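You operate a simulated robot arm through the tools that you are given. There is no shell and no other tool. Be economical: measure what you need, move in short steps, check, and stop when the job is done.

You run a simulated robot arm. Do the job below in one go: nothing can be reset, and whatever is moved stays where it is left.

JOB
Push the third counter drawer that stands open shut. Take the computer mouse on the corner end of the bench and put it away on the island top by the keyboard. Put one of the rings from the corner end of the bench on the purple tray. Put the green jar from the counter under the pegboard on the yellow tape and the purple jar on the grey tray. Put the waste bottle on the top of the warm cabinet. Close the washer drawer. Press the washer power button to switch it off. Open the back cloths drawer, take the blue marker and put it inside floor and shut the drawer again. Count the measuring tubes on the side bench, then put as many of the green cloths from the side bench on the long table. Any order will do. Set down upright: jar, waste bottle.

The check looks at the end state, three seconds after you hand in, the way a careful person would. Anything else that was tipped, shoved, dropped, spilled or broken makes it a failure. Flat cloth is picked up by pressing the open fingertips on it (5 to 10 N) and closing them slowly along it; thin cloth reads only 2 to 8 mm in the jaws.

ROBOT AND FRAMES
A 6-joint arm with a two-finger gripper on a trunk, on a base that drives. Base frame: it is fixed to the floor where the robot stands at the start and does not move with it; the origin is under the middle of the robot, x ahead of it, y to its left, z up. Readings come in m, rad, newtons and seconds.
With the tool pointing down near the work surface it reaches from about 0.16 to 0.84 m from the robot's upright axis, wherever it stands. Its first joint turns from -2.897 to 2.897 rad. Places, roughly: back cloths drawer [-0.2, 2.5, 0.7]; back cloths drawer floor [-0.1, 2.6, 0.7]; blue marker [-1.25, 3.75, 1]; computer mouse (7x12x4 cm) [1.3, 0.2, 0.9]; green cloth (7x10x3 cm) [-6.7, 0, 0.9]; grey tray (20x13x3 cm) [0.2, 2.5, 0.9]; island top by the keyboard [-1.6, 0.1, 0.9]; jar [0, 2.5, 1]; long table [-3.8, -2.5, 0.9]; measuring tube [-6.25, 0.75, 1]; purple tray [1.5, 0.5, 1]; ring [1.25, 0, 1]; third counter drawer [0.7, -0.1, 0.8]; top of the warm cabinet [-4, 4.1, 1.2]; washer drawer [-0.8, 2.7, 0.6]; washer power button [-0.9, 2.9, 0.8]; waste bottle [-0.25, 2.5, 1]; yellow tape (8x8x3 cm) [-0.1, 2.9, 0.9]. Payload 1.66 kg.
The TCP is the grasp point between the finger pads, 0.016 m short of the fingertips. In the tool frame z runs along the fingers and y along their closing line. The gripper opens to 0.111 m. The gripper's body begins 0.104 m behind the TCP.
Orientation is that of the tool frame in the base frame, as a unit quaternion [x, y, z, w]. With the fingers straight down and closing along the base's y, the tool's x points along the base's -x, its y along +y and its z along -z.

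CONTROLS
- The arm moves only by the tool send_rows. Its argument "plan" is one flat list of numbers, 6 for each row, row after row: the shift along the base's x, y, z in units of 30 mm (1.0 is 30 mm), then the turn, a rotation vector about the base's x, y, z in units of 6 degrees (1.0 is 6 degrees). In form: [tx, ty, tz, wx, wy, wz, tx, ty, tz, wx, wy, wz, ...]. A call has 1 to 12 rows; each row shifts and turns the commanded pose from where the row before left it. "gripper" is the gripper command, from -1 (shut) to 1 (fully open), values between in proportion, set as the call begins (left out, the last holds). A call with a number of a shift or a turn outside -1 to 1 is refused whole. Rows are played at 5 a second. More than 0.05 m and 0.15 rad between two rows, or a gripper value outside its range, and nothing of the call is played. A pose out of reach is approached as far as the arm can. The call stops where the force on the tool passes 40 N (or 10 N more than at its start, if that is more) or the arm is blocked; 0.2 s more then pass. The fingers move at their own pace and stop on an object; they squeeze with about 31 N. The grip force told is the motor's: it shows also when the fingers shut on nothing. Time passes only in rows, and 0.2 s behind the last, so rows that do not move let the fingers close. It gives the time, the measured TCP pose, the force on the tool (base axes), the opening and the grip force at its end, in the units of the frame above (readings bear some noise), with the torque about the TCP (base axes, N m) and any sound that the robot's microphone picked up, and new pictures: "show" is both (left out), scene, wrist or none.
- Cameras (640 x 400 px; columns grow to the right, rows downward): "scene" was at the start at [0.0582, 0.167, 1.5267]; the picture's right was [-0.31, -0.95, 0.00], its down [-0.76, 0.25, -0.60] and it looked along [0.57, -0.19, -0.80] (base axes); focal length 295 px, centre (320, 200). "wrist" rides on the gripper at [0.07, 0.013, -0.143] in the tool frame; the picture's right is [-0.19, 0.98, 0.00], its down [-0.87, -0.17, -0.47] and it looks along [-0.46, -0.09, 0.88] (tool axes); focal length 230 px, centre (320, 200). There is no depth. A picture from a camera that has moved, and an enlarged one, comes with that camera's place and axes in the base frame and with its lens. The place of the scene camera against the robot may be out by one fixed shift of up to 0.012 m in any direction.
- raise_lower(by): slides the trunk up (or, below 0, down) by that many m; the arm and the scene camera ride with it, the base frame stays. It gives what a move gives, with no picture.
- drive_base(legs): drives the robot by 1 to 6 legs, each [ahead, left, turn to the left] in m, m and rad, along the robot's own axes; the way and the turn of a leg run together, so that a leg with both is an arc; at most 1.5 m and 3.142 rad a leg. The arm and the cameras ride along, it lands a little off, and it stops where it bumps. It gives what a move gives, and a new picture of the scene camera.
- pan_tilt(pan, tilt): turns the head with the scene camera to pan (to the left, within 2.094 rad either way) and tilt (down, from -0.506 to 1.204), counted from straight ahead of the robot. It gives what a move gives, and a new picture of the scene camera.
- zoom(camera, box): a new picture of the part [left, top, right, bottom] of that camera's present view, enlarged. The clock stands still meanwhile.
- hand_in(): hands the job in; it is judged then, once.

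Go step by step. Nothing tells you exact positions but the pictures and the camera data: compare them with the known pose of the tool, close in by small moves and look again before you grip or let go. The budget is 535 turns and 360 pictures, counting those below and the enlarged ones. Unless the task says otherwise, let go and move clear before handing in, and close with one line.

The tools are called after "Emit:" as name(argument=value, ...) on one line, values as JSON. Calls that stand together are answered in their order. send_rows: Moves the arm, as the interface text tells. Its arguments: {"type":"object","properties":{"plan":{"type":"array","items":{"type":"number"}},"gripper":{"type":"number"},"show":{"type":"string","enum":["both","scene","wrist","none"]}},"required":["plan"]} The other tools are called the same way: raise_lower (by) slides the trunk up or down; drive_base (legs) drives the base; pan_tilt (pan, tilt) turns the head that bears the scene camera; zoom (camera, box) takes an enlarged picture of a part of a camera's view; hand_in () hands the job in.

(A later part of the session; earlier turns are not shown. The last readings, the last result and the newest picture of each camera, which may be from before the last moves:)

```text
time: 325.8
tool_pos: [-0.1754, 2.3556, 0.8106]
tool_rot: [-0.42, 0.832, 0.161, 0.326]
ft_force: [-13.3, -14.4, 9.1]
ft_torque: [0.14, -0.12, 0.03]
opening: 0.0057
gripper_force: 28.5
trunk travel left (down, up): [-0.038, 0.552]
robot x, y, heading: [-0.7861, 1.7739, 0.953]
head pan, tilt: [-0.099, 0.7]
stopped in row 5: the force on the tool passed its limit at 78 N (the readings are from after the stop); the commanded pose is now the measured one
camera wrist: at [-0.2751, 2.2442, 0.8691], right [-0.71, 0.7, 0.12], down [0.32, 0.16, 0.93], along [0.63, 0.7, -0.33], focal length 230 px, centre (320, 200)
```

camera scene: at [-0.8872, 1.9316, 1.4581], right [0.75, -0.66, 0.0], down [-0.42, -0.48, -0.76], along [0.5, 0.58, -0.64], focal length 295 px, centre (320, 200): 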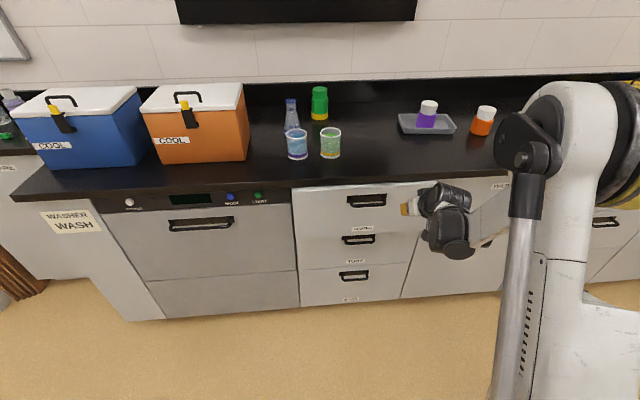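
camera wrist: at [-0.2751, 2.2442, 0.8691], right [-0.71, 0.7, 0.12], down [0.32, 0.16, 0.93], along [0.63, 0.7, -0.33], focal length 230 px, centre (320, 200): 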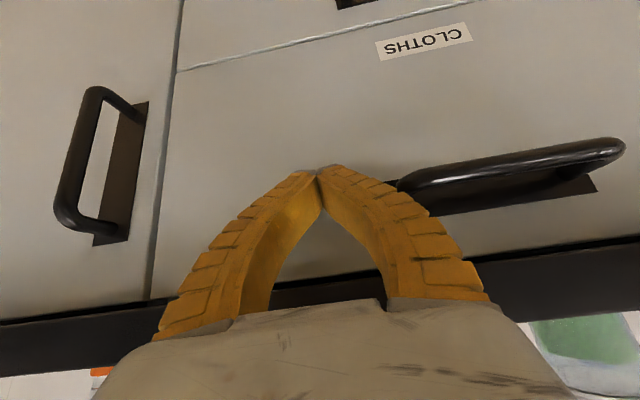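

Emit:
send_rows(plan=[-0.588, -0.809, 0, 0, 0, 0, -0.588, -0.809, 0, 0, 0, 0, -0.588, -0.809, 0, 0, 0, 0, -0.588, -0.809, 0, 0, 0, 0, -0.588, -0.809, 0, 0, 0, 0], show="both")

```text
time: 327.0
tool_pos: [-0.2626, 2.2336, 0.8079]
tool_rot: [-0.42, 0.832, 0.161, 0.325]
ft_force: [-0.4, -0.2, 0.1]
ft_torque: [0.02, 0.03, -0.01]
opening: 0.0
gripper_force: 28.7
trunk travel left (down, up): [-0.038, 0.552]
robot x, y, heading: [-0.7854, 1.771, 0.952]
head pan, tilt: [-0.099, 0.7]
camera scene: at [-0.8874, 1.9313, 1.4582], right [0.75, -0.66, 0.0], down [-0.42, -0.48, -0.77], along [0.5, 0.58, -0.64], focal length 295 px, centre (320, 200)
camera wrist: at [-0.3606, 2.1223, 0.8661], right [-0.71, 0.7, 0.12], down [0.32, 0.16, 0.93], along [0.63, 0.7, -0.34], focal length 230 px, centre (320, 200)
```

scene: 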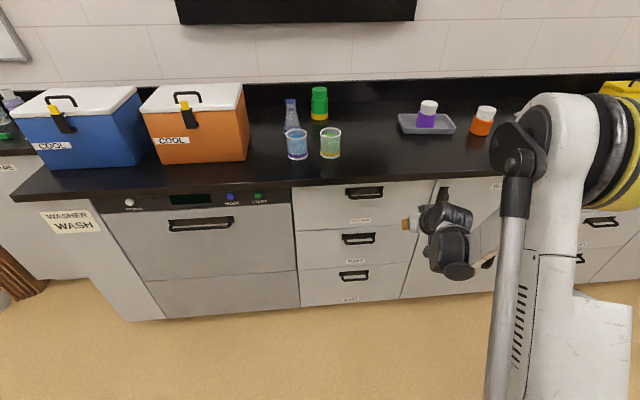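
wrist: 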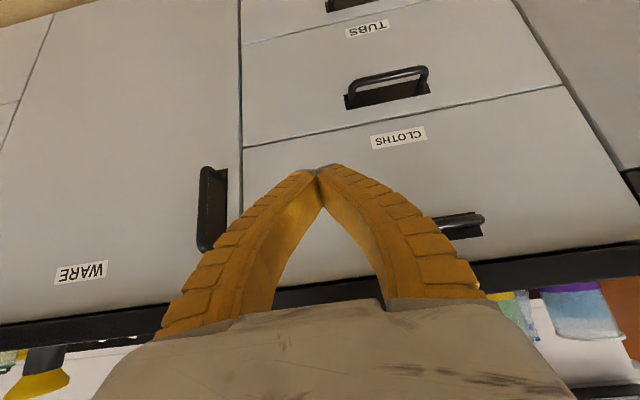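

Counter jobs done. Next I'll tuck the arm and head for the side bench.

Emit:
raise_lower(by=0.2)

Emit:
send_rows(plan=[-0.588, -0.809, 0, -0.809, 0.588, 0, -0.588, -0.809, 0.5, -0.809, 0.588, 0, -0.588, -0.809, 0.5, -0.809, 0.588, 0, -0.588, -0.809, 0.5, -0.809, 0.588, 0, 0, 0, 0.5, -0.809, 0.588, 0, 0, 0, 0.5, -0.809, 0.588, 0, 0, 0, 0.5, -0.809, 0.588, 0, 0, 0, 0, 0, 0, 0], show="none", gripper=0)

Emit:
drive_base(legs=[[-0.7, 0, 0], [0, 0, 1.57], [1.5, 0, 0]])

Emit:
pan_tilt(pan=0.6, tilt=0.35)

```text
time: 329.2
tool_pos: [-0.2616, 2.2358, 1.0087]
tool_rot: [-0.42, 0.832, 0.162, 0.325]
ft_force: [-0.5, 0.1, -0.2]
ft_torque: [-0.04, 0.01, -0.03]
opening: 0.0
gripper_force: 28.5
trunk travel left (down, up): [-0.238, 0.352]
robot x, y, heading: [-0.7826, 1.7714, 0.949]
head pan, tilt: [-0.099, 0.7]
```

```text
time: 331.0
tool_pos: [-0.3328, 2.1359, 1.0991]
tool_rot: [-0.452, 0.892, -0.002, 0.006]
ft_force: [0.1, 0.1, -0.7]
ft_torque: [0.01, 0.01, 0.0]
opening: 0.0577
gripper_force: 1.1
trunk travel left (down, up): [-0.238, 0.352]
robot x, y, heading: [-0.7834, 1.7749, 0.948]
head pan, tilt: [-0.099, 0.7]
```

```text
time: 345.8
tool_pos: [-2.8026, 2.5453, 1.0996]
tool_rot: [0.951, -0.308, -0.003, -0.006]
ft_force: [-0.1, 0.1, -0.5]
ft_torque: [0.0, -0.02, -0.01]
opening: 0.0578
gripper_force: 1.6
trunk travel left (down, up): [-0.238, 0.352]
robot x, y, heading: [-2.4332, 2.0925, 2.528]
head pan, tilt: [-0.099, 0.7]
camera scene: at [-2.5843, 1.9841, 1.6581], right [0.65, 0.76, 0.0], down [0.49, -0.42, -0.76], along [-0.58, 0.5, -0.64], focal length 295 px, centre (320, 200)
```

scene: 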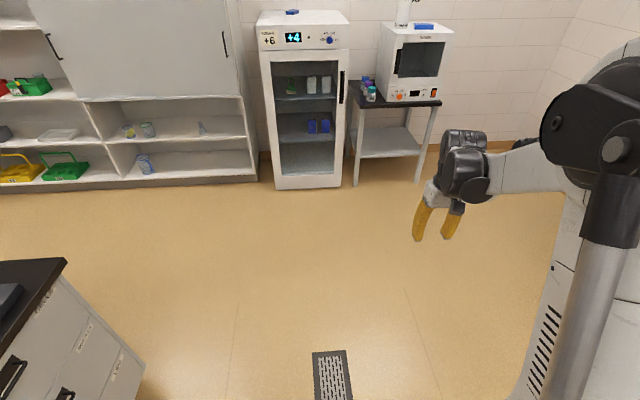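

```text
time: 346.9
tool_pos: [-2.8021, 2.5449, 1.0991]
tool_rot: [0.951, -0.308, -0.004, -0.005]
ft_force: [0.1, -0.9, -0.2]
ft_torque: [-0.03, 0.02, 0.01]
opening: 0.0578
gripper_force: 0.9
trunk travel left (down, up): [-0.238, 0.352]
robot x, y, heading: [-2.4328, 2.0972, 2.53]
head pan, tilt: [0.6, 0.351]
camera scene: at [-2.6129, 1.9296, 1.6895], right [0.01, 1.0, 0.0], down [0.34, 0.0, -0.94], along [-0.94, 0.01, -0.34], focal length 295 px, centre (320, 200)
```

scene: 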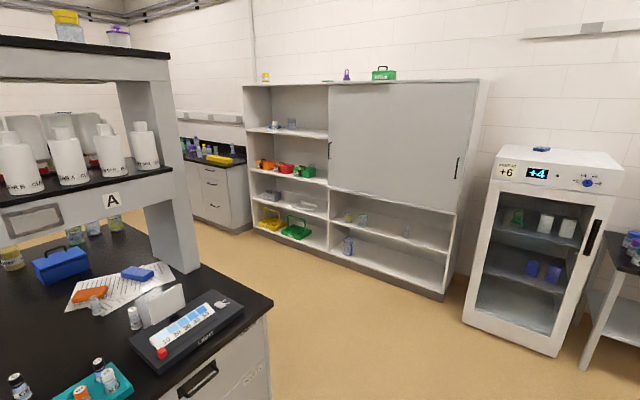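

Emit:
drive_base(legs=[[1.45, 0, 0], [0, 0, 1.553], [1.5, 0, 0], [0.8, 0, 0]])

Emit:
pan_tilt(pan=-0.4, tilt=0.4)

```text
time: 368.6
tool_pos: [-5.5296, 0.7825, 1.0986]
tool_rot: [0.897, 0.442, -0.007, -0.002]
ft_force: [0.2, -0.1, 0.5]
ft_torque: [0.02, -0.01, 0.0]
opening: 0.0577
gripper_force: 1.6
trunk travel left (down, up): [-0.238, 0.352]
robot x, y, heading: [-5.068, 1.1387, -2.213]
head pan, tilt: [0.6, 0.351]
camera scene: at [-4.9015, 0.9448, 1.6895], right [-1.0, 0.04, 0.0], down [0.01, 0.34, -0.94], along [-0.04, -0.94, -0.34], focal length 295 px, centre (320, 200)
```

scene: 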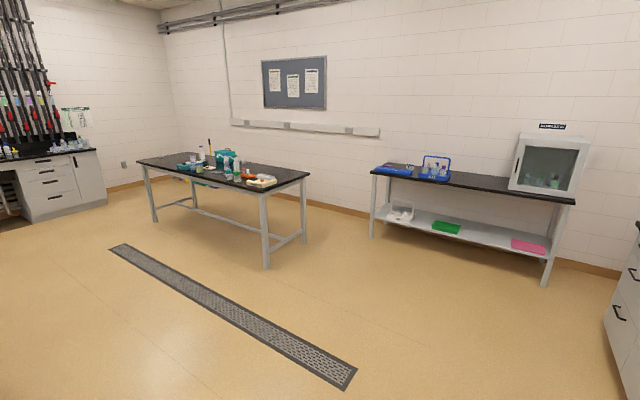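

```text
time: 369.9
tool_pos: [-5.5302, 0.7817, 1.0986]
tool_rot: [0.897, 0.441, -0.007, -0.001]
ft_force: [-0.5, -0.3, 0.6]
ft_torque: [0.02, 0.02, 0.0]
opening: 0.0577
gripper_force: 1.1
trunk travel left (down, up): [-0.238, 0.352]
robot x, y, heading: [-5.0683, 1.1385, -2.21]
head pan, tilt: [-0.4, 0.4]
camera scene: at [-4.9772, 0.9914, 1.685], right [-0.5, 0.86, 0.0], down [0.34, 0.2, -0.92], along [-0.8, -0.46, -0.39], focal length 295 px, centre (320, 200)
```

scene: 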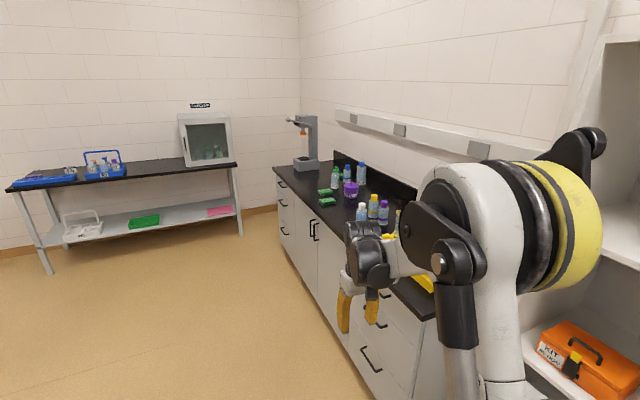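

Emit:
drive_base(legs=[[1.0, 0.1, 0]])

Emit:
pan_tilt(pan=-1.2, tilt=0.6)

```text
time: 375.1
tool_pos: [-6.0409, -0.1019, 1.1003]
tool_rot: [0.893, 0.45, -0.006, -0.002]
ft_force: [-0.3, 0.4, 0.0]
ft_torque: [0.01, -0.01, 0.0]
opening: 0.0578
gripper_force: 1.1
trunk travel left (down, up): [-0.238, 0.352]
robot x, y, heading: [-5.5911, 0.2573, -2.201]
head pan, tilt: [-0.4, 0.4]
camera scene: at [-5.4934, 0.1154, 1.685], right [-0.52, 0.85, 0.0], down [0.33, 0.2, -0.92], along [-0.79, -0.48, -0.39], focal length 295 px, centre (320, 200)
```

scene: 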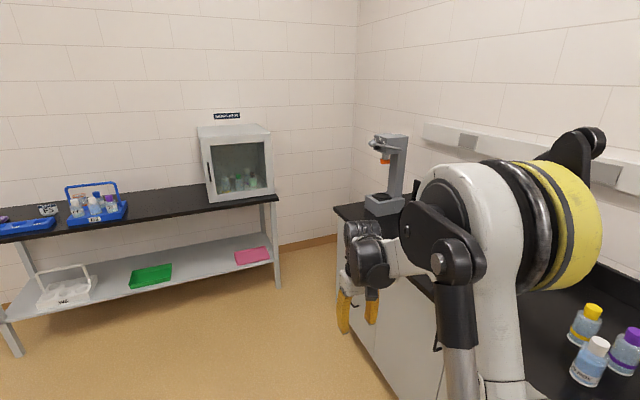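

```text
time: 376.3
tool_pos: [-6.0425, -0.103, 1.099]
tool_rot: [0.893, 0.45, -0.007, -0.001]
ft_force: [-0.6, 1.0, 0.0]
ft_torque: [-0.05, 0.0, -0.02]
opening: 0.0578
gripper_force: 1.7
trunk travel left (down, up): [-0.238, 0.352]
robot x, y, heading: [-5.5882, 0.2584, -2.198]
head pan, tilt: [-1.201, 0.6]
camera scene: at [-5.4996, 0.1861, 1.6668], right [0.25, 0.97, 0.0], down [0.55, -0.14, -0.83], along [-0.8, 0.21, -0.56], focal length 295 px, centre (320, 200)
```

scene: 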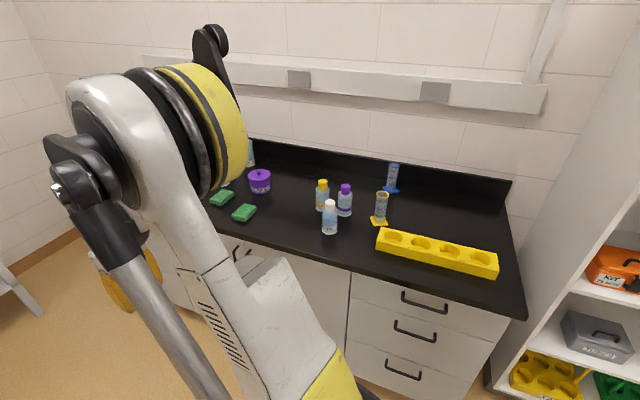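

Emit:
zoom(camera="scene", box=[190, 130, 510, 300])

Emit:
drive_base(legs=[[0.9, 0.1, 0]])

Emit:
pan_tilt(pan=-1.7, tilt=0.6)

```text
2.00 times, centred on (350, 215) of scene
camera zoom: at [-5.4996, 0.1861, 1.6668], right [0.25, 0.97, 0.0], down [0.55, -0.14, -0.83], along [-0.8, 0.21, -0.56], focal length 591 px, centre (260, 170)
```

zoom: 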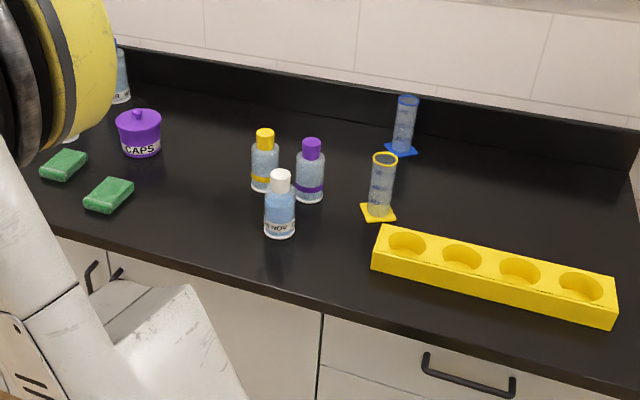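

```text
time: 381.1
tool_pos: [-6.4979, -0.8962, 1.0983]
tool_rot: [0.894, 0.447, -0.007, -0.001]
ft_force: [0.1, -0.2, -1.0]
ft_torque: [0.04, 0.0, -0.04]
opening: 0.0575
gripper_force: 1.8
trunk travel left (down, up): [-0.238, 0.352]
robot x, y, heading: [-6.043, -0.5382, -2.204]
head pan, tilt: [-1.201, 0.6]
camera scene: at [-5.955, -0.6096, 1.6668], right [0.26, 0.97, 0.0], down [0.55, -0.14, -0.83], along [-0.8, 0.21, -0.56], focal length 295 px, centre (320, 200)
```

scene: 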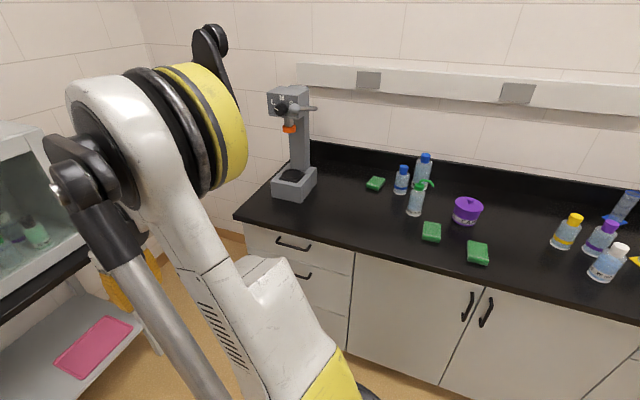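

```text
time: 382.0
tool_pos: [-6.4972, -0.8956, 1.0987]
tool_rot: [0.895, 0.447, -0.007, -0.001]
ft_force: [0.9, -0.5, 0.5]
ft_torque: [0.01, -0.02, 0.01]
opening: 0.0574
gripper_force: 1.4
trunk travel left (down, up): [-0.238, 0.352]
robot x, y, heading: [-6.0435, -0.5364, -2.197]
head pan, tilt: [-1.7, 0.6]
camera scene: at [-5.9336, -0.5712, 1.6668], right [0.69, 0.73, 0.0], down [0.41, -0.39, -0.83], along [-0.6, 0.57, -0.56], focal length 295 px, centre (320, 200)
```

scene: 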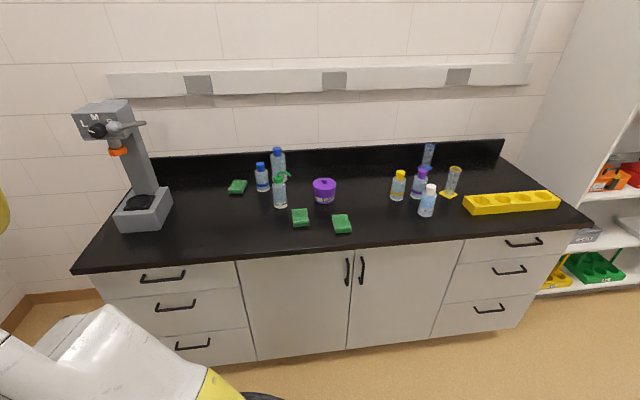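

Emit:
zoom(camera="scene", box=[220, 130, 360, 240])

Emit:
zoom(camera="scene", box=[360, 120, 580, 230])

```text
3.64 times, centred on (290, 185) of scene
camera zoom: at [-5.9336, -0.5712, 1.6668], right [0.69, 0.73, 0.0], down [0.41, -0.39, -0.83], along [-0.6, 0.57, -0.56], focal length 1074 px, centre (429, 254)
```

zoom: 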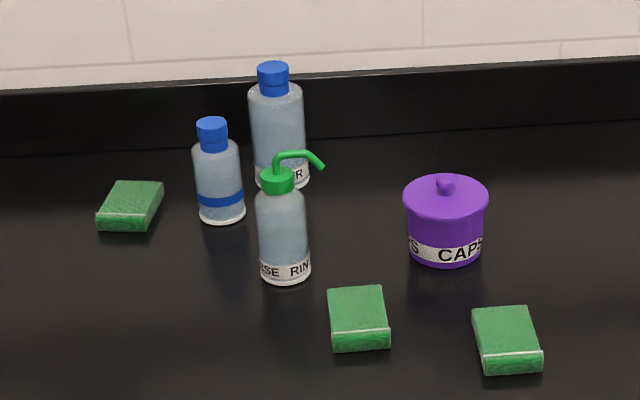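

```text
2.91 times, centred on (470, 175) of scene
camera zoom: at [-5.9336, -0.5712, 1.6668], right [0.69, 0.73, 0.0], down [0.41, -0.39, -0.83], along [-0.6, 0.57, -0.56], focal length 859 px, centre (-116, 273)
```

zoom: 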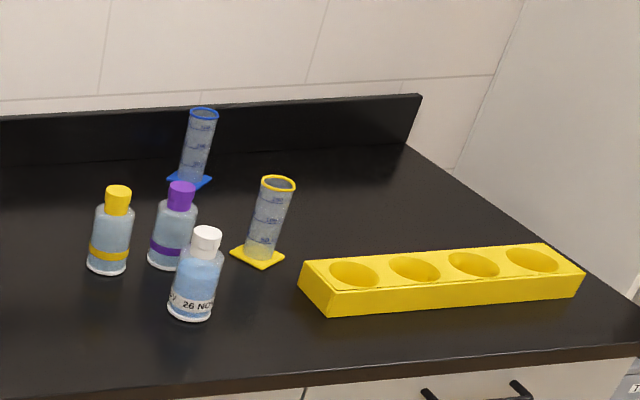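

Two measuring tubes (blue base, yellow base), so two green cloths go to the long table. I'll face the bench.

Emit:
drive_base(legs=[[0, 0, -1.571], [0.2, -0.15, 0]])

Emit:
pan_tilt(pan=0.0, tilt=0.8)

Emit:
send_rows(plan=[0, 0, 0, 0, 0, 0], show="wrist", gripper=1)

```text
time: 387.7
tool_pos: [-6.4529, 0.1754, 1.0998]
tool_rot: [0.943, -0.334, -0.003, -0.006]
ft_force: [0.3, 0.9, 0.3]
ft_torque: [-0.06, 0.0, -0.01]
opening: 0.0575
gripper_force: 1.4
trunk travel left (down, up): [-0.238, 0.352]
robot x, y, heading: [-6.1148, -0.2955, 2.479]
head pan, tilt: [-1.7, 0.6]
camera scene: at [-6.1417, -0.3936, 1.6668], right [0.7, -0.71, 0.0], down [-0.4, -0.4, -0.82], along [0.59, 0.58, -0.57], focal length 295 px, centre (320, 200)
```

scene: 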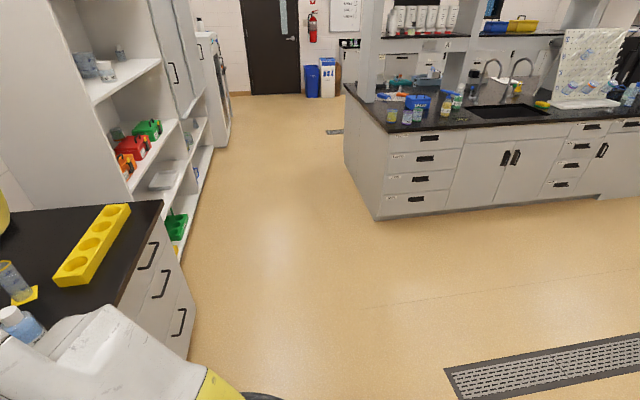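

```text
time: 389.5
tool_pos: [-6.4535, 0.1733, 1.0999]
tool_rot: [0.943, -0.333, -0.003, -0.006]
ft_force: [-0.5, -0.4, -0.9]
ft_torque: [0.01, 0.03, -0.01]
opening: 0.0576
gripper_force: 1.8
trunk travel left (down, up): [-0.238, 0.352]
robot x, y, heading: [-6.1096, -0.2957, 2.475]
head pan, tilt: [0.0, 0.799]
camera scene: at [-6.2679, -0.4066, 1.6499], right [0.62, 0.79, 0.0], down [0.56, -0.44, -0.7], along [-0.55, 0.43, -0.72], focal length 295 px, centre (320, 200)
```

scene: 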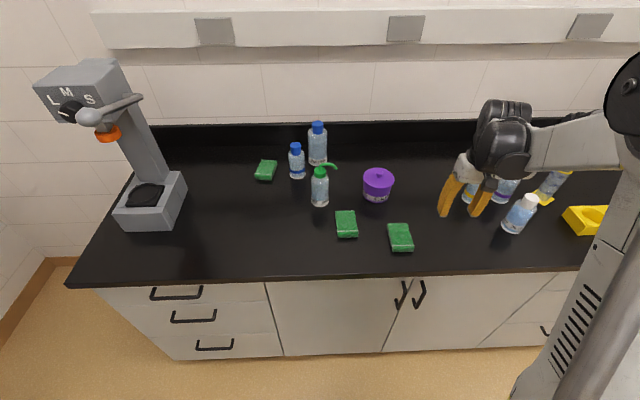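

```text
time: 389.9
tool_pos: [-6.4527, 0.1736, 1.0999]
tool_rot: [0.943, -0.333, -0.003, -0.007]
ft_force: [0.1, -0.6, 0.4]
ft_torque: [-0.02, 0.0, 0.04]
opening: 0.111
gripper_force: 0.1
trunk travel left (down, up): [-0.238, 0.352]
robot x, y, heading: [-6.1113, -0.2956, 2.476]
head pan, tilt: [0.0, 0.799]
camera wrist: at [-6.4068, 0.1167, 1.2416], right [-0.76, -0.64, -0.01], down [-0.57, 0.67, 0.48], along [-0.31, 0.37, -0.88], focal length 230 px, centre (320, 200)
```

wrist: 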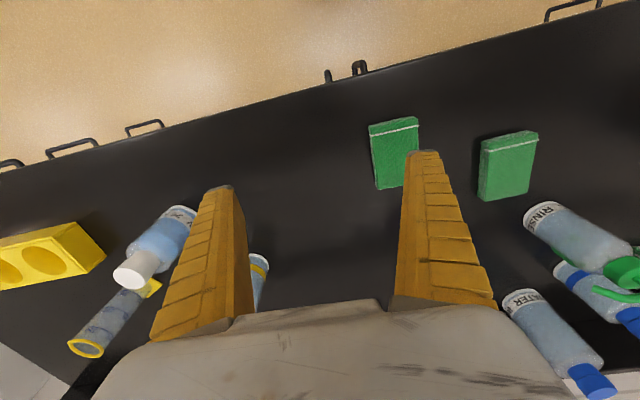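

Emit:
send_rows(plan=[-0.77, -0.38, 0, 0, 0, 0.5, -0.77, -0.38, 0, 0, 0, 0, -0.77, -0.38, -1, 0, 0, 0, -0.77, -0.38, -1, 0, 0, 0, 0, 0, -1, 0, 0, 0, 0, 0, -1, 0, 0, 0], show="wrist")

```text
time: 391.3
tool_pos: [-6.5458, 0.1261, 0.9781]
tool_rot: [0.951, -0.308, -0.003, -0.005]
ft_force: [0.3, -0.1, -0.4]
ft_torque: [-0.04, -0.03, 0.01]
opening: 0.1111
gripper_force: 0.1
trunk travel left (down, up): [-0.238, 0.352]
robot x, y, heading: [-6.1111, -0.2982, 2.475]
head pan, tilt: [0.0, 0.799]
camera wrist: at [-6.4972, 0.0726, 1.1203], right [-0.73, -0.68, -0.01], down [-0.6, 0.64, 0.48], along [-0.33, 0.36, -0.88], focal length 230 px, centre (320, 200)
```

wrist: 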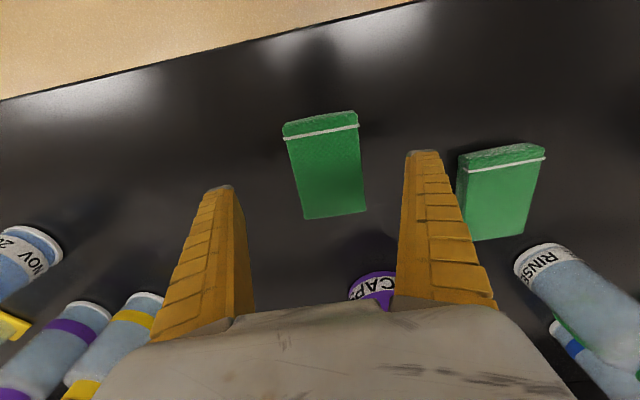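

Emit:
send_rows(plan=[-0.25, 0.05, -0.9, 0, 0, 0, 0, 0, -0.7, 0, 0, 0, 0, 0, -0.3, 0, 0, 0, 0, 0, 0, 0, 0, 0], show="none")

Emit:
send_rows(plan=[0, 0, 0, 0, 0, 0, 0, 0, 0, 0, 0, 0, 0, 0, 0, 0, 0, 0], gripper=-1, show="wrist")

```text
time: 392.3
tool_pos: [-6.552, 0.1281, 0.9222]
tool_rot: [0.951, -0.308, -0.002, -0.006]
ft_force: [0.3, -0.4, 0.0]
ft_torque: [0.01, 0.0, 0.0]
opening: 0.1109
gripper_force: 0.1
trunk travel left (down, up): [-0.238, 0.352]
robot x, y, heading: [-6.111, -0.2975, 2.479]
head pan, tilt: [0.0, 0.799]
```

```text
time: 393.1
tool_pos: [-6.551, 0.1299, 0.923]
tool_rot: [0.952, -0.307, -0.004, -0.006]
ft_force: [-1.0, 0.2, 3.2]
ft_torque: [-0.08, 0.04, -0.02]
opening: 0.0624
gripper_force: 30.6
trunk travel left (down, up): [-0.238, 0.352]
robot x, y, heading: [-6.111, -0.2957, 2.478]
head pan, tilt: [0.0, 0.799]
camera wrist: at [-6.5026, 0.074, 1.065], right [-0.73, -0.68, -0.01], down [-0.6, 0.64, 0.48], along [-0.33, 0.36, -0.88], focal length 230 px, centre (320, 200)
```

wrist: 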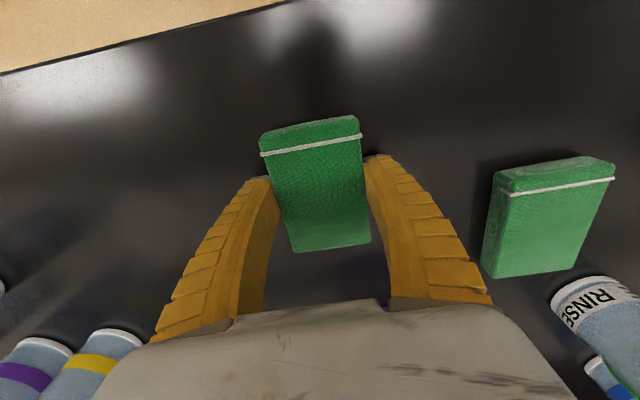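

Emit:
send_rows(plan=[0, 0, 0.6, 0, 0, 0, 0, 0, 1, 0, 0, 0, 0, 0, 1, 0, 0, 0, 0, 0, 1, 0, 0, 0, 0, 0, 1, 0, 0, 0, 0, 0, 1, 0, 0, 0], show="wrist")

Emit:
drive_base(legs=[[-0.65, 0, 0], [0, 0, 3.14], [0, 0, 0.036]])

Emit:
pan_tilt(pan=0.0, tilt=0.5)

```text
time: 394.5
tool_pos: [-6.5502, 0.1296, 1.0903]
tool_rot: [0.951, -0.309, -0.004, -0.005]
ft_force: [0.1, 0.2, 0.1]
ft_torque: [-0.02, -0.03, 0.02]
opening: 0.0622
gripper_force: 30.9
trunk travel left (down, up): [-0.238, 0.352]
robot x, y, heading: [-6.1106, -0.2936, 2.477]
head pan, tilt: [0.0, 0.799]
camera wrist: at [-6.5007, 0.0756, 1.2325], right [-0.73, -0.68, -0.01], down [-0.6, 0.64, 0.48], along [-0.33, 0.36, -0.88], focal length 230 px, centre (320, 200)
```

wrist: 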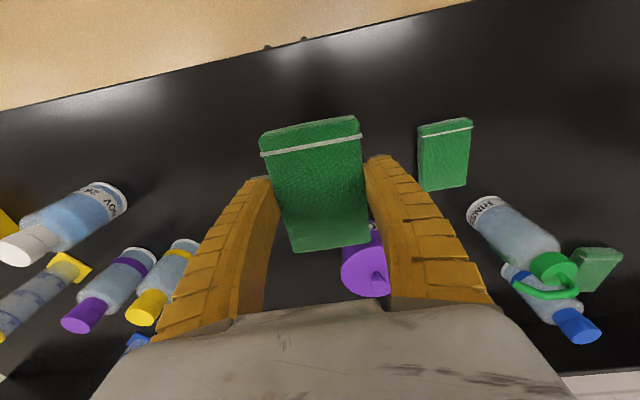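

```text
time: 405.8
tool_pos: [-5.1424, -1.0941, 1.09]
tool_rot: [0.282, 0.959, -0.005, 0.003]
ft_force: [0.2, 0.0, -0.4]
ft_torque: [0.0, 0.01, 0.02]
opening: 0.0624
gripper_force: 30.8
trunk travel left (down, up): [-0.238, 0.352]
robot x, y, heading: [-5.6067, -0.6916, -0.608]
head pan, tilt: [0.0, 0.799]
camera scene: at [-5.4386, -0.5727, 1.6499], right [-0.57, -0.82, 0.0], down [-0.59, 0.41, -0.7], along [0.57, -0.4, -0.72], focal length 295 px, centre (320, 200)
```

scene: 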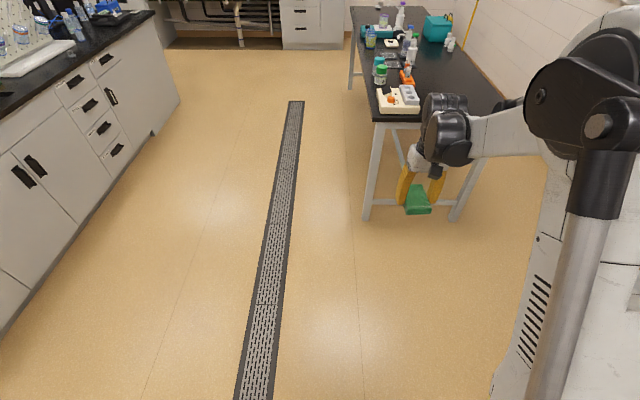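

```text
time: 406.6
tool_pos: [-5.1436, -1.0954, 1.0894]
tool_rot: [0.281, 0.96, -0.005, 0.004]
ft_force: [-0.3, 0.3, -1.2]
ft_torque: [0.02, -0.01, 0.03]
opening: 0.0622
gripper_force: 31.4
trunk travel left (down, up): [-0.238, 0.352]
robot x, y, heading: [-5.6053, -0.6928, -0.612]
head pan, tilt: [0.0, 0.499]
camera scene: at [-5.4303, -0.579, 1.6758], right [-0.57, -0.82, 0.0], down [-0.39, 0.27, -0.88], along [0.72, -0.5, -0.48], focal length 295 px, centre (320, 200)
```

scene: 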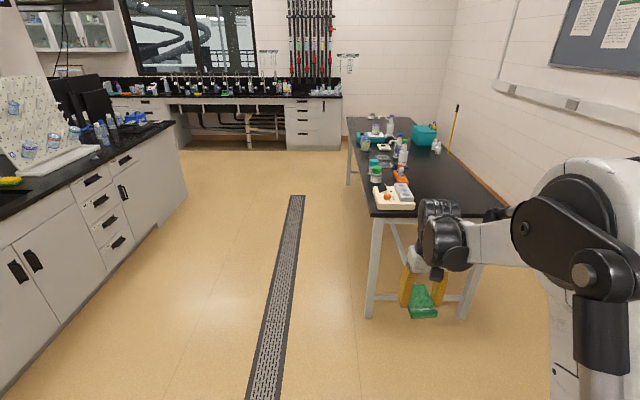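

Emit:
drive_base(legs=[[0.5, -0.36, -0.02], [0.3, 0, 0]])

Emit:
pan_tilt(pan=0.0, tilt=0.8)

Emit:
send_rows(plan=[0, 0, 0, 0, 0, 0], show="wrist")

```text
time: 411.8
tool_pos: [-4.7325, -1.8851, 1.0892]
tool_rot: [0.299, 0.954, -0.006, 0.002]
ft_force: [0.4, 0.2, -0.5]
ft_torque: [0.06, 0.03, 0.03]
opening: 0.0621
gripper_force: 31.5
trunk travel left (down, up): [-0.238, 0.352]
robot x, y, heading: [-5.1793, -1.4681, -0.646]
head pan, tilt: [0.0, 0.499]
camera scene: at [-4.9999, -1.3597, 1.6758], right [-0.6, -0.8, 0.0], down [-0.38, 0.29, -0.88], along [0.7, -0.53, -0.48], focal length 295 px, centre (320, 200)
```

scene: 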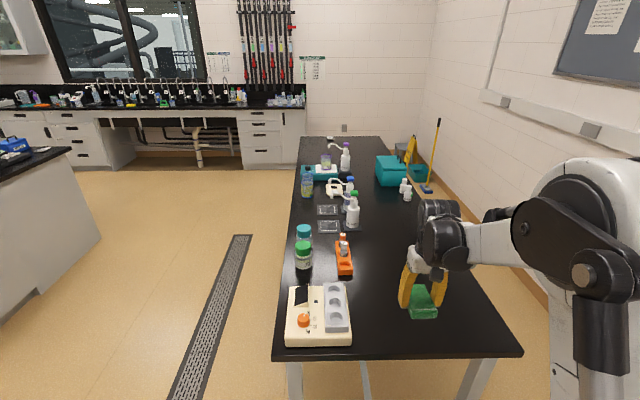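

```text
time: 412.6
tool_pos: [-4.7319, -1.8847, 1.09]
tool_rot: [0.299, 0.954, -0.007, 0.003]
ft_force: [-0.3, 0.2, 0.0]
ft_torque: [-0.01, -0.02, -0.01]
opening: 0.0619
gripper_force: 30.8
trunk travel left (down, up): [-0.238, 0.352]
robot x, y, heading: [-5.1797, -1.4661, -0.649]
head pan, tilt: [0.0, 0.799]
camera scene: at [-5.0089, -1.353, 1.65], right [-0.6, -0.8, 0.0], down [-0.57, 0.43, -0.7], along [0.56, -0.42, -0.72], focal length 295 px, centre (320, 200)
```

scene: 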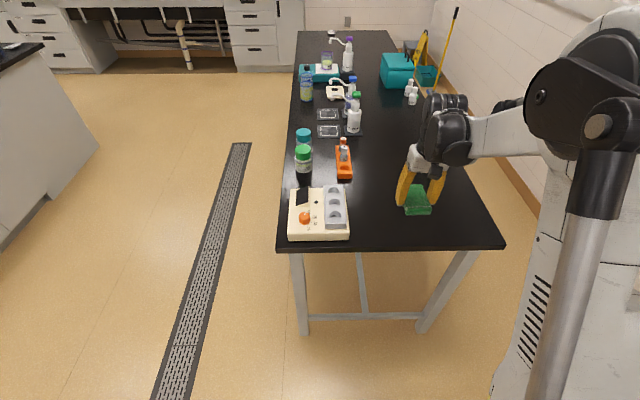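

```text
time: 413.0
tool_pos: [-4.7326, -1.8844, 1.0891]
tool_rot: [0.3, 0.954, -0.005, 0.004]
ft_force: [0.1, -0.4, 0.7]
ft_torque: [0.0, -0.01, -0.02]
opening: 0.0622
gripper_force: 31.1
trunk travel left (down, up): [-0.238, 0.352]
robot x, y, heading: [-5.1811, -1.4676, -0.65]
head pan, tilt: [0.0, 0.799]
camera wrist: at [-4.7827, -1.8332, 1.2319], right [0.72, 0.7, -0.01], down [0.61, -0.63, 0.48], along [0.33, -0.35, -0.88], focal length 230 px, centre (320, 200)
```

wrist: 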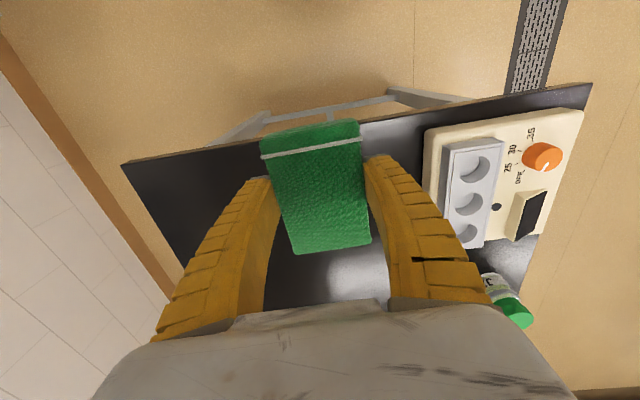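

Emit:
send_rows(plan=[0.9, -0.35, 0, 0, 0, 0, 0.9, -0.35, 0, 0, 0, 0, 0.9, -0.35, 0, 0, 0, 0, 0.9, -0.35, -0.5, 0, 0, 0, 0.9, -0.35, -1, 0, 0, 0, 0, 0, -1, 0, 0, 0, 0, 0, -1, 0, 0, 0], show="both")

```text
time: 414.6
tool_pos: [-4.5959, -1.9362, 0.9866]
tool_rot: [0.299, 0.954, -0.006, 0.004]
ft_force: [-0.7, -0.4, -0.5]
ft_torque: [0.0, -0.01, 0.0]
opening: 0.062
gripper_force: 30.8
trunk travel left (down, up): [-0.238, 0.352]
robot x, y, heading: [-5.1803, -1.4669, -0.648]
head pan, tilt: [0.0, 0.799]
camera scene: at [-5.0086, -1.3532, 1.6499], right [-0.6, -0.8, 0.0], down [-0.57, 0.43, -0.7], along [0.56, -0.42, -0.72], focal length 295 px, centre (320, 200)
camera wrist: at [-4.646, -1.8853, 1.1286], right [0.72, 0.7, -0.01], down [0.61, -0.63, 0.48], along [0.33, -0.35, -0.88], focal length 230 px, centre (320, 200)
```

scene: 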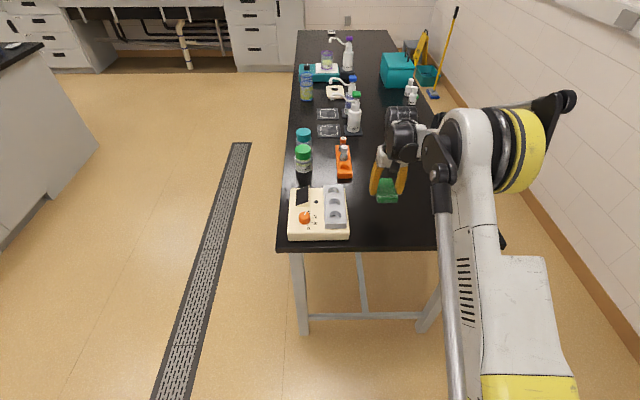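
wrist: 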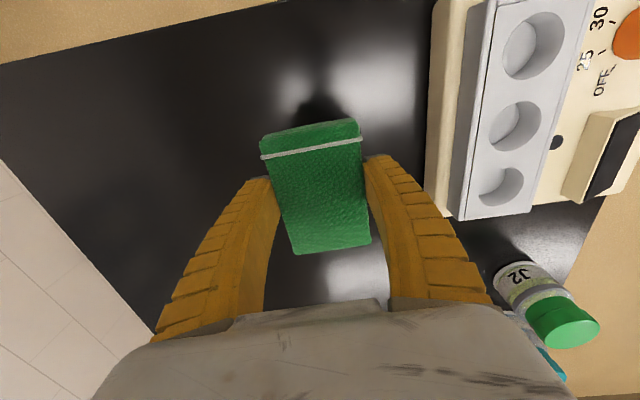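

Emit:
send_rows(plan=[0, 0, -0.9, 0, 0, 0, 0, 0, -0.7, 0, 0, 0, 0, 0, -0.3, 0, 0, 0], show="none")

```text
time: 415.4
tool_pos: [-4.5973, -1.9368, 0.9286]
tool_rot: [0.299, 0.954, -0.006, 0.004]
ft_force: [-0.4, 0.1, -0.6]
ft_torque: [-0.03, -0.02, 0.0]
opening: 0.0624
gripper_force: 31.0
trunk travel left (down, up): [-0.238, 0.352]
robot x, y, heading: [-5.1801, -1.4687, -0.646]
head pan, tilt: [0.0, 0.799]
```

Emit:
send_rows(plan=[0, 0, -0.12, 0, 0, 0, 0, 0, -0.1, 0, 0, 0, 0, 0, 0, 0, 0, 0], show="none")

```text
time: 416.2
tool_pos: [-4.5981, -1.9373, 0.9218]
tool_rot: [0.299, 0.954, -0.006, 0.003]
ft_force: [0.0, -0.5, -0.3]
ft_torque: [0.01, 0.01, -0.01]
opening: 0.062
gripper_force: 30.6
trunk travel left (down, up): [-0.238, 0.352]
robot x, y, heading: [-5.1765, -1.4656, -0.644]
head pan, tilt: [0.0, 0.799]
```

Emit:
send_rows(plan=[0, 0, -0.12, 0, 0, 0, 0, 0, 0, 0, 0, 0], show="wrist")

```text
time: 416.8
tool_pos: [-4.5976, -1.9374, 0.9181]
tool_rot: [0.298, 0.954, -0.006, 0.004]
ft_force: [-0.5, -0.2, -0.2]
ft_torque: [-0.01, -0.03, -0.01]
opening: 0.0623
gripper_force: 31.6
trunk travel left (down, up): [-0.238, 0.352]
robot x, y, heading: [-5.1823, -1.4669, -0.644]
head pan, tilt: [0.0, 0.799]
camera wrist: at [-4.6478, -1.885, 1.0601], right [0.72, 0.7, -0.01], down [0.61, -0.63, 0.48], along [0.33, -0.35, -0.88], focal length 230 px, centre (320, 200)
```

wrist: 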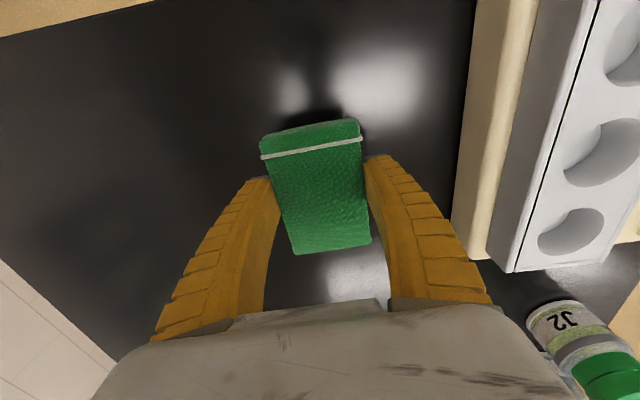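

Emit:
send_rows(plan=[0, 0, -0.2, 0, 0, 0, 0, 0, -0.2, 0, 0, 0, 0, 0, -0.2, 0, 0, 0], show="none")

```text
time: 417.6
tool_pos: [-4.5999, -1.9378, 0.8986]
tool_rot: [0.299, 0.954, -0.006, 0.003]
ft_force: [-0.5, -0.5, -0.1]
ft_torque: [-0.03, 0.02, 0.01]
opening: 0.062
gripper_force: 31.0
trunk travel left (down, up): [-0.238, 0.352]
robot x, y, heading: [-5.1797, -1.4716, -0.647]
head pan, tilt: [0.0, 0.799]
```

Emit:
send_rows(plan=[0, 0, -0.2, 0, 0, 0, 0, 0, -0.15, 0, 0, 0, 0, 0, 0, 0, 0, 0], show="wrist")

```text
time: 418.4
tool_pos: [-4.5974, -1.938, 0.8884]
tool_rot: [0.299, 0.954, -0.006, 0.004]
ft_force: [-0.9, 0.3, 0.5]
ft_torque: [-0.01, 0.01, -0.03]
opening: 0.0624
gripper_force: 31.2
trunk travel left (down, up): [-0.238, 0.352]
robot x, y, heading: [-5.1779, -1.4695, -0.649]
head pan, tilt: [0.0, 0.799]
camera wrist: at [-4.6483, -1.8866, 1.0306], right [0.72, 0.7, -0.01], down [0.61, -0.63, 0.48], along [0.33, -0.35, -0.88], focal length 230 px, centre (320, 200)
```

wrist: 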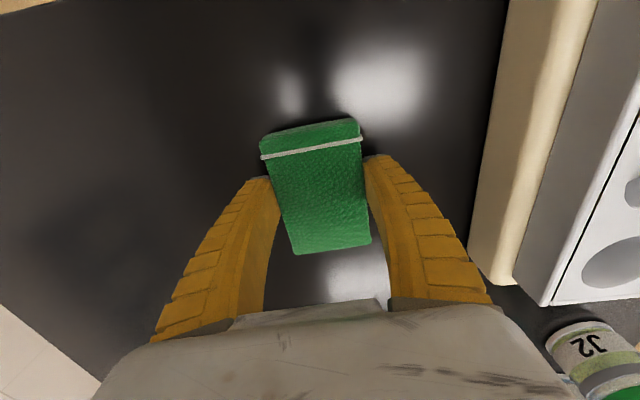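

Emit:
send_rows(plan=[0, 0, -0.15, 0, 0, 0, 0, 0, -0.15, 0, 0, 0, 0, 0, 0, 0, 0, 0], show="none")

Emit:
send_rows(plan=[0, 0, -0.15, 0, 0, 0, 0, 0, -0.1, 0, 0, 0, 0, 0, 0, 0, 0, 0], show="none")

```text
time: 419.2
tool_pos: [-4.5981, -1.9367, 0.8814]
tool_rot: [0.3, 0.954, -0.006, 0.005]
ft_force: [6.1, -6.2, 24.0]
ft_torque: [0.06, -0.13, -0.02]
opening: 0.0642
gripper_force: 30.9
trunk travel left (down, up): [-0.238, 0.352]
robot x, y, heading: [-5.1815, -1.4657, -0.649]
head pan, tilt: [0.0, 0.799]
```

```text
time: 420.0
tool_pos: [-4.5979, -1.9363, 0.8748]
tool_rot: [0.299, 0.954, -0.006, 0.004]
ft_force: [9.9, -10.7, 35.1]
ft_torque: [-0.14, -0.15, 0.04]
opening: 0.0747
gripper_force: 30.6
trunk travel left (down, up): [-0.238, 0.352]
robot x, y, heading: [-5.1769, -1.468, -0.646]
head pan, tilt: [0.0, 0.799]
```

Emit:
send_rows(plan=[0, 0, 0.15, 0, 0, 0, 0, 0, 0, 0, 0, 0, 0, 0, 0, 0, 0, 0, 0, 0, 0.8, 0, 0, 0, 0, 0, 1, 0, 0, 0, 0, 0, 1, 0, 0, 0, 0, 0, 1, 0, 0, 0, 0, 0, 1, 0, 0, 0], gripper=0.8, show="both")

```text
time: 421.8
tool_pos: [-4.5992, -1.9376, 1.0226]
tool_rot: [0.298, 0.954, -0.006, 0.004]
ft_force: [0.1, 0.0, 0.1]
ft_torque: [-0.04, 0.0, 0.01]
opening: 0.1005
gripper_force: 0.4
trunk travel left (down, up): [-0.238, 0.352]
robot x, y, heading: [-5.1767, -1.469, -0.642]
head pan, tilt: [0.0, 0.799]
camera scene: at [-5.0093, -1.3526, 1.6499], right [-0.6, -0.8, 0.0], down [-0.57, 0.43, -0.7], along [0.56, -0.42, -0.72], focal length 295 px, centre (320, 200)
camera wrist: at [-4.6491, -1.8856, 1.1644], right [0.72, 0.7, -0.01], down [0.61, -0.63, 0.48], along [0.33, -0.35, -0.88], focal length 230 px, centre (320, 200)
```

scene: 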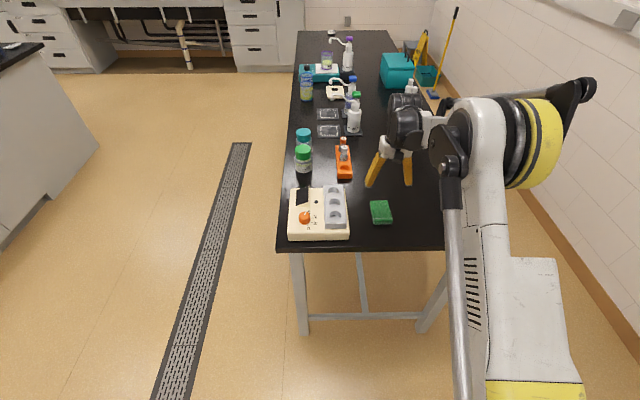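
wrist: 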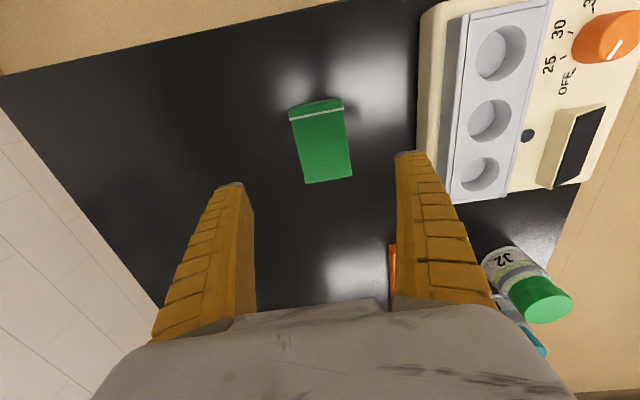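

Emit:
send_rows(plan=[0, 0, 1, 0, 0, 0, 0, 0, 1, 0, 0, 0, 0, 0, 1, 0, 0, 0], show="none", gripper=1)

Emit:
drive_base(legs=[[-0.8, 0.25, 0], [0, 0, -3.14], [0.4, 0, 0]])

Emit:
send_rows(plan=[0, 0, 0, 0, 0, 0], show="wrist")

```text
time: 422.6
tool_pos: [-4.6008, -1.9366, 1.1109]
tool_rot: [0.3, 0.954, -0.007, 0.003]
ft_force: [0.1, 0.3, 0.1]
ft_torque: [0.06, 0.02, 0.02]
opening: 0.1109
gripper_force: 0.1
trunk travel left (down, up): [-0.238, 0.352]
robot x, y, heading: [-5.1812, -1.4675, -0.646]
head pan, tilt: [0.0, 0.799]
```

```text
time: 436.3
tool_pos: [-6.6342, -0.1672, 1.1098]
tool_rot: [0.967, -0.256, -0.004, -0.006]
ft_force: [0.0, -0.2, -0.6]
ft_torque: [0.0, -0.02, -0.02]
opening: 0.111
gripper_force: 0.0
trunk travel left (down, up): [-0.238, 0.352]
robot x, y, heading: [-6.0166, -0.5849, 2.58]
head pan, tilt: [0.0, 0.799]
camera scene: at [-6.159, -0.7115, 1.6499], right [0.53, 0.85, 0.0], down [0.61, -0.38, -0.7], along [-0.59, 0.37, -0.72], focal length 295 px, centre (320, 200)
```

scene: 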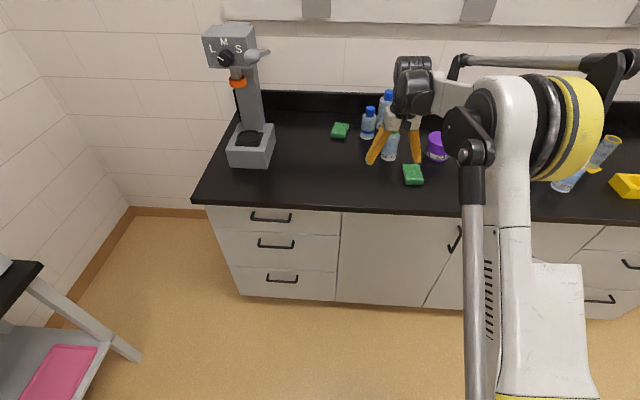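

```text
time: 436.7
tool_pos: [-6.6345, -0.1676, 1.1098]
tool_rot: [0.967, -0.256, -0.004, -0.006]
ft_force: [0.3, -0.3, 0.2]
ft_torque: [-0.02, 0.0, 0.04]
opening: 0.1109
gripper_force: 0.1
trunk travel left (down, up): [-0.238, 0.352]
robot x, y, heading: [-6.0098, -0.5827, 2.581]
head pan, tilt: [0.0, 0.799]
camera wrist: at [-6.58, -0.217, 1.2529], right [-0.65, -0.76, -0.01], down [-0.67, 0.57, 0.48], along [-0.36, 0.32, -0.88], focal length 230 px, centre (320, 200)
```

wrist: 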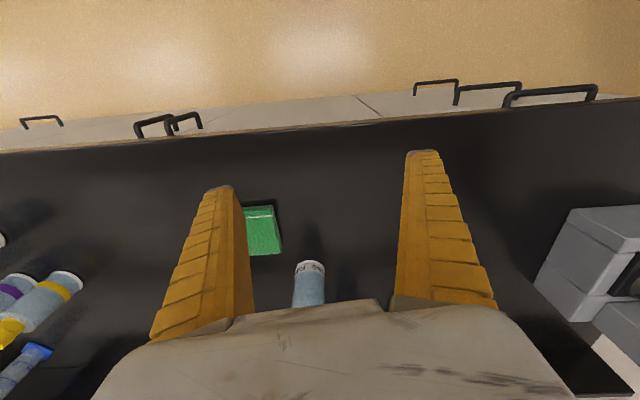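

Emit:
raise_lower(by=0.08)

Emit:
drive_base(legs=[[0, -0.15, -0.065], [0.17, 0, 0]])

Emit:
send_rows(plan=[0, 0, 0, 0, 0, 0], show="wrist")

```text
time: 437.9
tool_pos: [-6.634, -0.1686, 1.1908]
tool_rot: [0.966, -0.257, -0.004, -0.006]
ft_force: [0.4, 0.6, 0.1]
ft_torque: [-0.05, -0.01, -0.01]
opening: 0.111
gripper_force: 0.0
trunk travel left (down, up): [-0.318, 0.272]
robot x, y, heading: [-6.014, -0.5835, 2.588]
head pan, tilt: [0.0, 0.799]
```

```text
time: 440.3
tool_pos: [-6.6533, 0.106, 1.189]
tool_rot: [0.956, -0.292, -0.004, -0.005]
ft_force: [-0.1, 1.2, -0.3]
ft_torque: [-0.02, -0.07, 0.0]
opening: 0.1112
gripper_force: 0.1
trunk travel left (down, up): [-0.318, 0.272]
robot x, y, heading: [-6.0632, -0.3566, 2.509]
head pan, tilt: [0.0, 0.799]
camera scene: at [-6.2187, -0.4712, 1.7298], right [0.59, 0.81, 0.0], down [0.58, -0.42, -0.7], along [-0.56, 0.41, -0.72], focal length 295 px, centre (320, 200)
```

scene: 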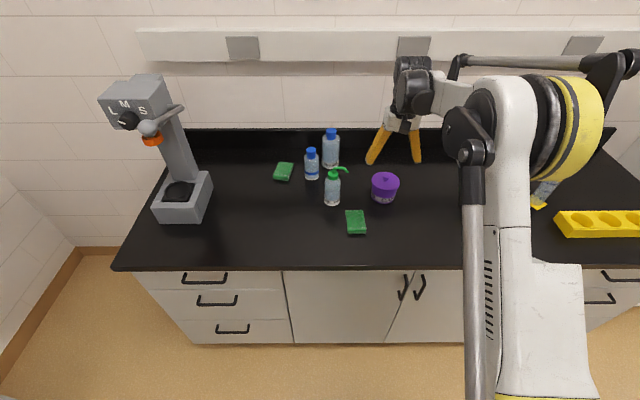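

```text
time: 440.7
tool_pos: [-6.6524, 0.1052, 1.191]
tool_rot: [0.956, -0.292, -0.004, -0.006]
ft_force: [-0.1, 1.2, -0.4]
ft_torque: [0.0, -0.04, 0.01]
opening: 0.1107
gripper_force: 0.1
trunk travel left (down, up): [-0.318, 0.272]
robot x, y, heading: [-6.0672, -0.3551, 2.507]
head pan, tilt: [0.0, 0.799]
camera wrist: at [-6.601, 0.0527, 1.3328], right [-0.71, -0.71, -0.01], down [-0.62, 0.62, 0.48], along [-0.34, 0.34, -0.88], focal length 230 px, centre (320, 200)
```

wrist: 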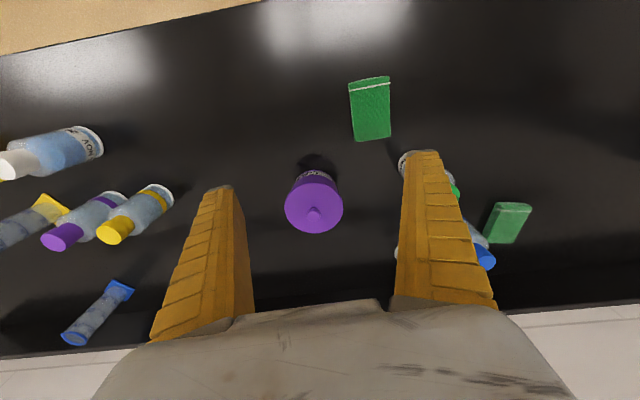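

Emit:
send_rows(plan=[-0.52, -0.82, 0, 0, 0, 0, -0.52, -0.82, 0, 0, 0, 0, -0.52, -0.82, 0, 0, 0, 0, 0, 0, -1, 0, 0, 0, 0, 0, -1, 0, 0, 0, 0, 0, -1, 0, 0, 0, 0, 0, -1, 0, 0, 0, 0, 0, -1, 0, 0, 0, 0, 0, -1, 0, 0, 0, 0, 0, -1, 0, 0, 0], show="wrist")

```text
time: 442.9
tool_pos: [-6.6977, 0.0315, 0.979]
tool_rot: [0.956, -0.292, -0.004, -0.006]
ft_force: [0.2, -0.3, -0.2]
ft_torque: [-0.03, 0.02, -0.04]
opening: 0.111
gripper_force: 0.0
trunk travel left (down, up): [-0.318, 0.272]
robot x, y, heading: [-6.059, -0.3537, 2.508]
head pan, tilt: [0.0, 0.799]
camera wrist: at [-6.6475, -0.0211, 1.1212], right [-0.71, -0.71, -0.01], down [-0.62, 0.62, 0.48], along [-0.34, 0.34, -0.88], focal length 230 px, centre (320, 200)
```

wrist: 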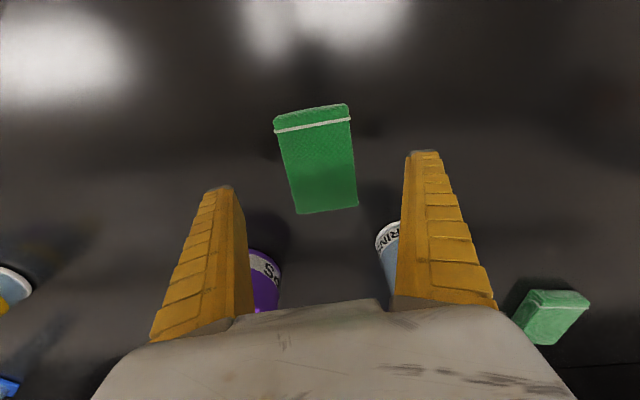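

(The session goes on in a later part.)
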